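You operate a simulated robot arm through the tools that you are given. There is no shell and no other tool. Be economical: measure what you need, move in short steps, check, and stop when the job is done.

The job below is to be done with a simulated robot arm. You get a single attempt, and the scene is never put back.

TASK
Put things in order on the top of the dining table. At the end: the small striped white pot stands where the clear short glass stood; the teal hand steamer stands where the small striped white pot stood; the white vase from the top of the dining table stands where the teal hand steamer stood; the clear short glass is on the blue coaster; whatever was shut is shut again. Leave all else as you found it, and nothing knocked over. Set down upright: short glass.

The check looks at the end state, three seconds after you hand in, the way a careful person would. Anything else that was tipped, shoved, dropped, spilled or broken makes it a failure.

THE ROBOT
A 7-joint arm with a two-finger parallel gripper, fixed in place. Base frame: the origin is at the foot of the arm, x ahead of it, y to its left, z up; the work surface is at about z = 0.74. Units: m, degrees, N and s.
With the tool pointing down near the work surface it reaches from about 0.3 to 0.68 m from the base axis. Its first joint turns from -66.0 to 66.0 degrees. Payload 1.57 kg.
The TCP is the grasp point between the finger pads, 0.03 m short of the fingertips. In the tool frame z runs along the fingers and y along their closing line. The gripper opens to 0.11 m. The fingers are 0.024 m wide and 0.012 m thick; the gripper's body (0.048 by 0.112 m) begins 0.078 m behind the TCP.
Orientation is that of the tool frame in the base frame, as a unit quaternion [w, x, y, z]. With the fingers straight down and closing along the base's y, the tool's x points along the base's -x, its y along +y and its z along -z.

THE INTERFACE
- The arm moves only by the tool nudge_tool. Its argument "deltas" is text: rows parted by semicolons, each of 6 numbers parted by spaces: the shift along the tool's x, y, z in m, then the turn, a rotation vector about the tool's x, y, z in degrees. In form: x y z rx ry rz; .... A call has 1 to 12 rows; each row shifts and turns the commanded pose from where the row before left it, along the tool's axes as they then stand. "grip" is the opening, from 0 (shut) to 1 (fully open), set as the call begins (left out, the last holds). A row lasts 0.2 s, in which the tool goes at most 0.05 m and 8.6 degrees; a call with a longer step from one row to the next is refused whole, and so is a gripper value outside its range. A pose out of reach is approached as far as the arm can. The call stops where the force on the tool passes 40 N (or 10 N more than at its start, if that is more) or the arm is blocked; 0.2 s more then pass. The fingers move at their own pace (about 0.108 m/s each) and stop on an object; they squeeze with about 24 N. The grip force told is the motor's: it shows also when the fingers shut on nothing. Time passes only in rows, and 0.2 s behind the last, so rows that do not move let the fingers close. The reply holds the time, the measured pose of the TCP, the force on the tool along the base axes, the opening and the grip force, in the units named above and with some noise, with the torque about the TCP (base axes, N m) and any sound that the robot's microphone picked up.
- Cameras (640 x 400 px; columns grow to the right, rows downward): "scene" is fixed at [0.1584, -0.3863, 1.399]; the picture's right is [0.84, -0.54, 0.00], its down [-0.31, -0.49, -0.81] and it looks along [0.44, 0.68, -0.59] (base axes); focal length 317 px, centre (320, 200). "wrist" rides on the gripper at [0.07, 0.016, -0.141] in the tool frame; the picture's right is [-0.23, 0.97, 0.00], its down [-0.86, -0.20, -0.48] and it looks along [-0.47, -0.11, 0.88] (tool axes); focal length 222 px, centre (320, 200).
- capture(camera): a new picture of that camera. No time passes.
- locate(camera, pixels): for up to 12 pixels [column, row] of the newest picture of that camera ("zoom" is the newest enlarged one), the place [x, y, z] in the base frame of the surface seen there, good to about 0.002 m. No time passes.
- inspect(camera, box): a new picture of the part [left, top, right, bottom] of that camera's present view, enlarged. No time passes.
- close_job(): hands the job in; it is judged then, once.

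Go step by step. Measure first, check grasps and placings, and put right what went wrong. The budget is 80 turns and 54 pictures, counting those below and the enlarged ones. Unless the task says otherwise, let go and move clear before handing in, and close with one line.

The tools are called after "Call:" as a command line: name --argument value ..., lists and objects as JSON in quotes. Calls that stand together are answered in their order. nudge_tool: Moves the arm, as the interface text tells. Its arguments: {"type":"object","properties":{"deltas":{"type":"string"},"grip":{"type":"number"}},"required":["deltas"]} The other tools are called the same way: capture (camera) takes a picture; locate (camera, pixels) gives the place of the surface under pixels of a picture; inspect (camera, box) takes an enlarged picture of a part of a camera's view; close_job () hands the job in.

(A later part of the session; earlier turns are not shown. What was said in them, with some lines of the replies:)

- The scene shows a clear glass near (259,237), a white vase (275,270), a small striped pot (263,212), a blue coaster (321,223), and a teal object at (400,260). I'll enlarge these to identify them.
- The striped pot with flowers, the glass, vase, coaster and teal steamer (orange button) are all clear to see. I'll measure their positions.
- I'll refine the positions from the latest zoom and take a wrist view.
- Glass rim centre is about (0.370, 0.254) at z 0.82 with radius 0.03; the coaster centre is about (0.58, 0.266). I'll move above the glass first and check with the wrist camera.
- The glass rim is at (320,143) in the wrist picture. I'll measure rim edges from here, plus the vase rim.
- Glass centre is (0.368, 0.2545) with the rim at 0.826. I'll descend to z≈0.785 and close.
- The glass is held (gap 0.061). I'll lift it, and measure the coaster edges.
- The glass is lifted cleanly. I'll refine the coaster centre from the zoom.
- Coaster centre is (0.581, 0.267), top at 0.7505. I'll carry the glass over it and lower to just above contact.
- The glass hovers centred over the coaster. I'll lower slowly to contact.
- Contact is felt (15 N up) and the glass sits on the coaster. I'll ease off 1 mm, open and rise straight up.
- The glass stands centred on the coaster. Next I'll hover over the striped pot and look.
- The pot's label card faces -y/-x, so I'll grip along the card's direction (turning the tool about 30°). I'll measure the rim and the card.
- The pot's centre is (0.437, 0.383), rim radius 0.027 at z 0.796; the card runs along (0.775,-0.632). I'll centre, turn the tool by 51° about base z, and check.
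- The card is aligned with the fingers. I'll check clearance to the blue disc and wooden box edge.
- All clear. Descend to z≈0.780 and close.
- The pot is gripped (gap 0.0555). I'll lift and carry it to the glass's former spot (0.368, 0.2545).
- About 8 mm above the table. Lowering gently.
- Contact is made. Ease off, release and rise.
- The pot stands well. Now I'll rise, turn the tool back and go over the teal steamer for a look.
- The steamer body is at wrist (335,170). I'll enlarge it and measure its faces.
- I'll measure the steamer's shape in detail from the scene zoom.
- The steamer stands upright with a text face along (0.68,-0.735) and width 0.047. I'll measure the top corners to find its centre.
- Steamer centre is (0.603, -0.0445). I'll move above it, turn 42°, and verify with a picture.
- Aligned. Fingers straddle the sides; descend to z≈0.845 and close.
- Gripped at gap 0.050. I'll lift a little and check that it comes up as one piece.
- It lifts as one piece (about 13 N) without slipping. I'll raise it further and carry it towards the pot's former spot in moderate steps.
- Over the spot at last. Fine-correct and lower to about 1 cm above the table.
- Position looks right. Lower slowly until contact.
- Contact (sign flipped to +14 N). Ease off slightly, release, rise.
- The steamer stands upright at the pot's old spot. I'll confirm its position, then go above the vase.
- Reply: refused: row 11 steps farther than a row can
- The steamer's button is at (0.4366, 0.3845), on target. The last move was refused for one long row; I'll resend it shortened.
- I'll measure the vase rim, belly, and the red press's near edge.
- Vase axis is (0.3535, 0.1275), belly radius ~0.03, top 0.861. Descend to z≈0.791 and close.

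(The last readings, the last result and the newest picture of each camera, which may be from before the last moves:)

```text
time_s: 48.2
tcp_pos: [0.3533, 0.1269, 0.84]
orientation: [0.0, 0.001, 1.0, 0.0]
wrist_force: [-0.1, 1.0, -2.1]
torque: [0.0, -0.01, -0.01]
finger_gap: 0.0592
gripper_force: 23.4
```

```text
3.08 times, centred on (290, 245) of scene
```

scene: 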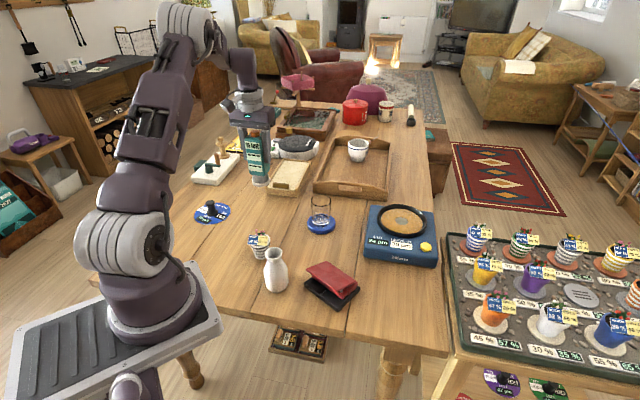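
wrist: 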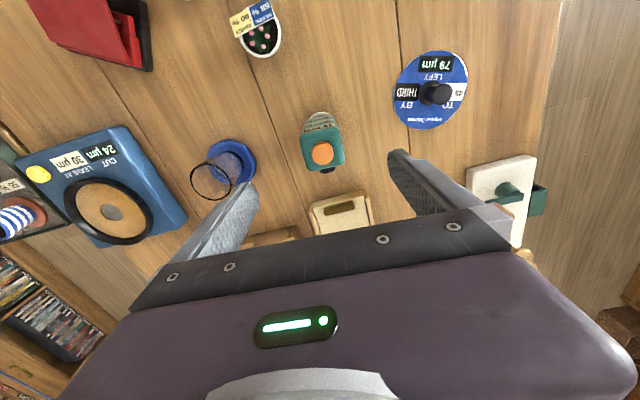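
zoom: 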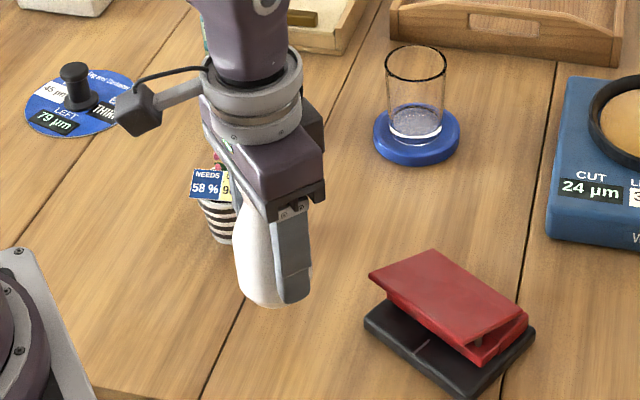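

The vase is held upright. I'll raise it and carry it to the steamer's former spot (0.6035, -0.0445).

Call:
nudge_tool --deltas "0 0 -0.035 0 0 0; 0 0 -0.035 0 0 0; -0.0313 -0.0214 0 0 0 0; -0.0313 -0.0214 0 0 0 0; -0.0313 -0.0214 0 0 0 0; -0.0313 -0.0214 0 0 0 0; -0.0313 -0.0214 0 0 0 0; -0.0313 -0.0214 0 0 0 0; -0.0313 -0.0215 0 0 0 0; -0.0313 -0.0215 0 0 0 0; 0 0 0 0 0 0; 0 0 0 0 0 0"

Call:
nudge_tool --deltas "0 0 0.04 0 0 0; 0 0 0.04 0 0 0; 0 0 0.03 0 0 0; 0 0 0 0 0 0"

Call:
inspect --camera "scene" --box '[330, 190, 450, 310]'

```text
time_s: 50.8
tcp_pos: [0.6042, -0.0446, 0.9088]
orientation: [0.0, -0.001, 1.0, 0.0]
wrist_force: [-0.2, 0.1, -2.3]
torque: [0.02, -0.01, 0.0]
finger_gap: 0.0591
gripper_force: 24.1
```

```text
time_s: 51.8
tcp_pos: [0.6017, -0.0454, 0.7999]
orientation: [0.0, -0.001, 1.0, 0.0]
wrist_force: [-0.6, 0.4, -2.0]
torque: [0.0, -0.01, -0.03]
finger_gap: 0.0587
gripper_force: 23.8
```

```text
3.33 times, centred on (390, 250) of scene
```

zoom: 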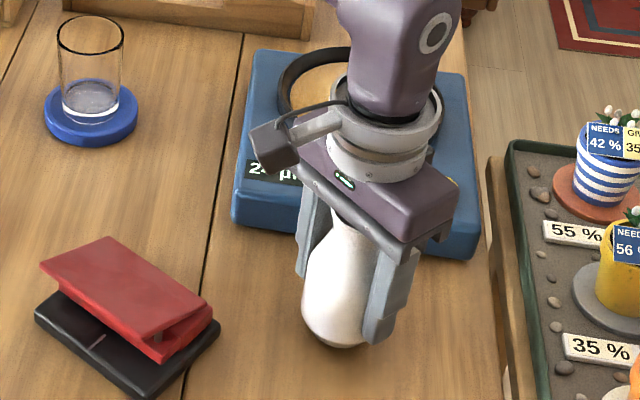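

About 1 cm to go. Lowering until contact.

Call:
nudge_tool --deltas "0 0 0.005 0 0 0; 0 0 0.003 0 0 0; 0 0 0.001 0 0 0; 0 0 0 0 0 0"

Call:
nudge_tool --deltas "0 0 0.0012 0 0 0; 0 0 0 0 0 0"

```text
time_s: 52.8
tcp_pos: [0.6039, -0.0435, 0.7916]
orientation: [0.0, 0.0, 1.0, -0.001]
wrist_force: [0.2, -0.6, -1.8]
torque: [-0.03, -0.02, -0.02]
finger_gap: 0.0591
gripper_force: 24.2
```

```text
time_s: 53.4
tcp_pos: [0.6032, -0.0433, 0.7914]
orientation: [0.001, 0.0, 1.0, 0.0]
wrist_force: [-1.9, 0.3, 7.2]
torque: [0.05, 0.13, 0.0]
finger_gap: 0.0591
gripper_force: 23.7
```

Gentle contact (7 N). Release and rise.

Call:
nudge_tool --deltas "0 0 0 0 0 0; 0 0 0 0 0 0; 0 0 0 0 0 0; 0 0 -0.03 0 0 0; 0 0 -0.045 0 0 0; 0 0 -0.045 0 0 0; 0 0 -0.045 0 0 0; 0 0 -0.045 0 0 0; 0.04 0 0 0 0 0; 0.04 0 0 0 0 0; 0 0 0 0 0 0" --grip 1

Call:
capture --camera "scene"

Call:
inspect --camera "scene" --box '[230, 150, 450, 310]'

```text
time_s: 55.8
tcp_pos: [0.523, -0.0448, 0.9983]
orientation: [0.0, -0.001, 1.0, -0.001]
wrist_force: [0.3, -0.4, 0.0]
torque: [-0.02, -0.01, 0.0]
finger_gap: 0.11
gripper_force: 0.1
```

```text
18 pictures are left
```

scene: 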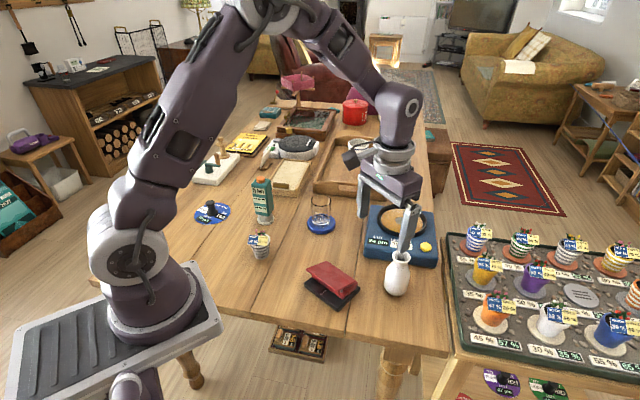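

```text
2.50 times, centred on (340, 230) of scene
```

zoom: 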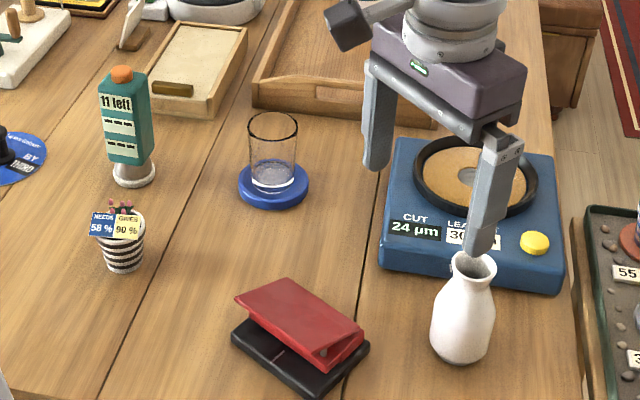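

All four objects stand upright at their targets, the rest of the table looks unchanged, and the gripper is empty and clear. Handing in.

Call:
close_job

```text
The job is handed in.
```

The job is handed in: the glass is upright on the blue coaster, the striped pot is where the glass was, the teal steamer is where the pot was, and the vase is where the steamer was. I opened nothing, and nothing was knocked over.
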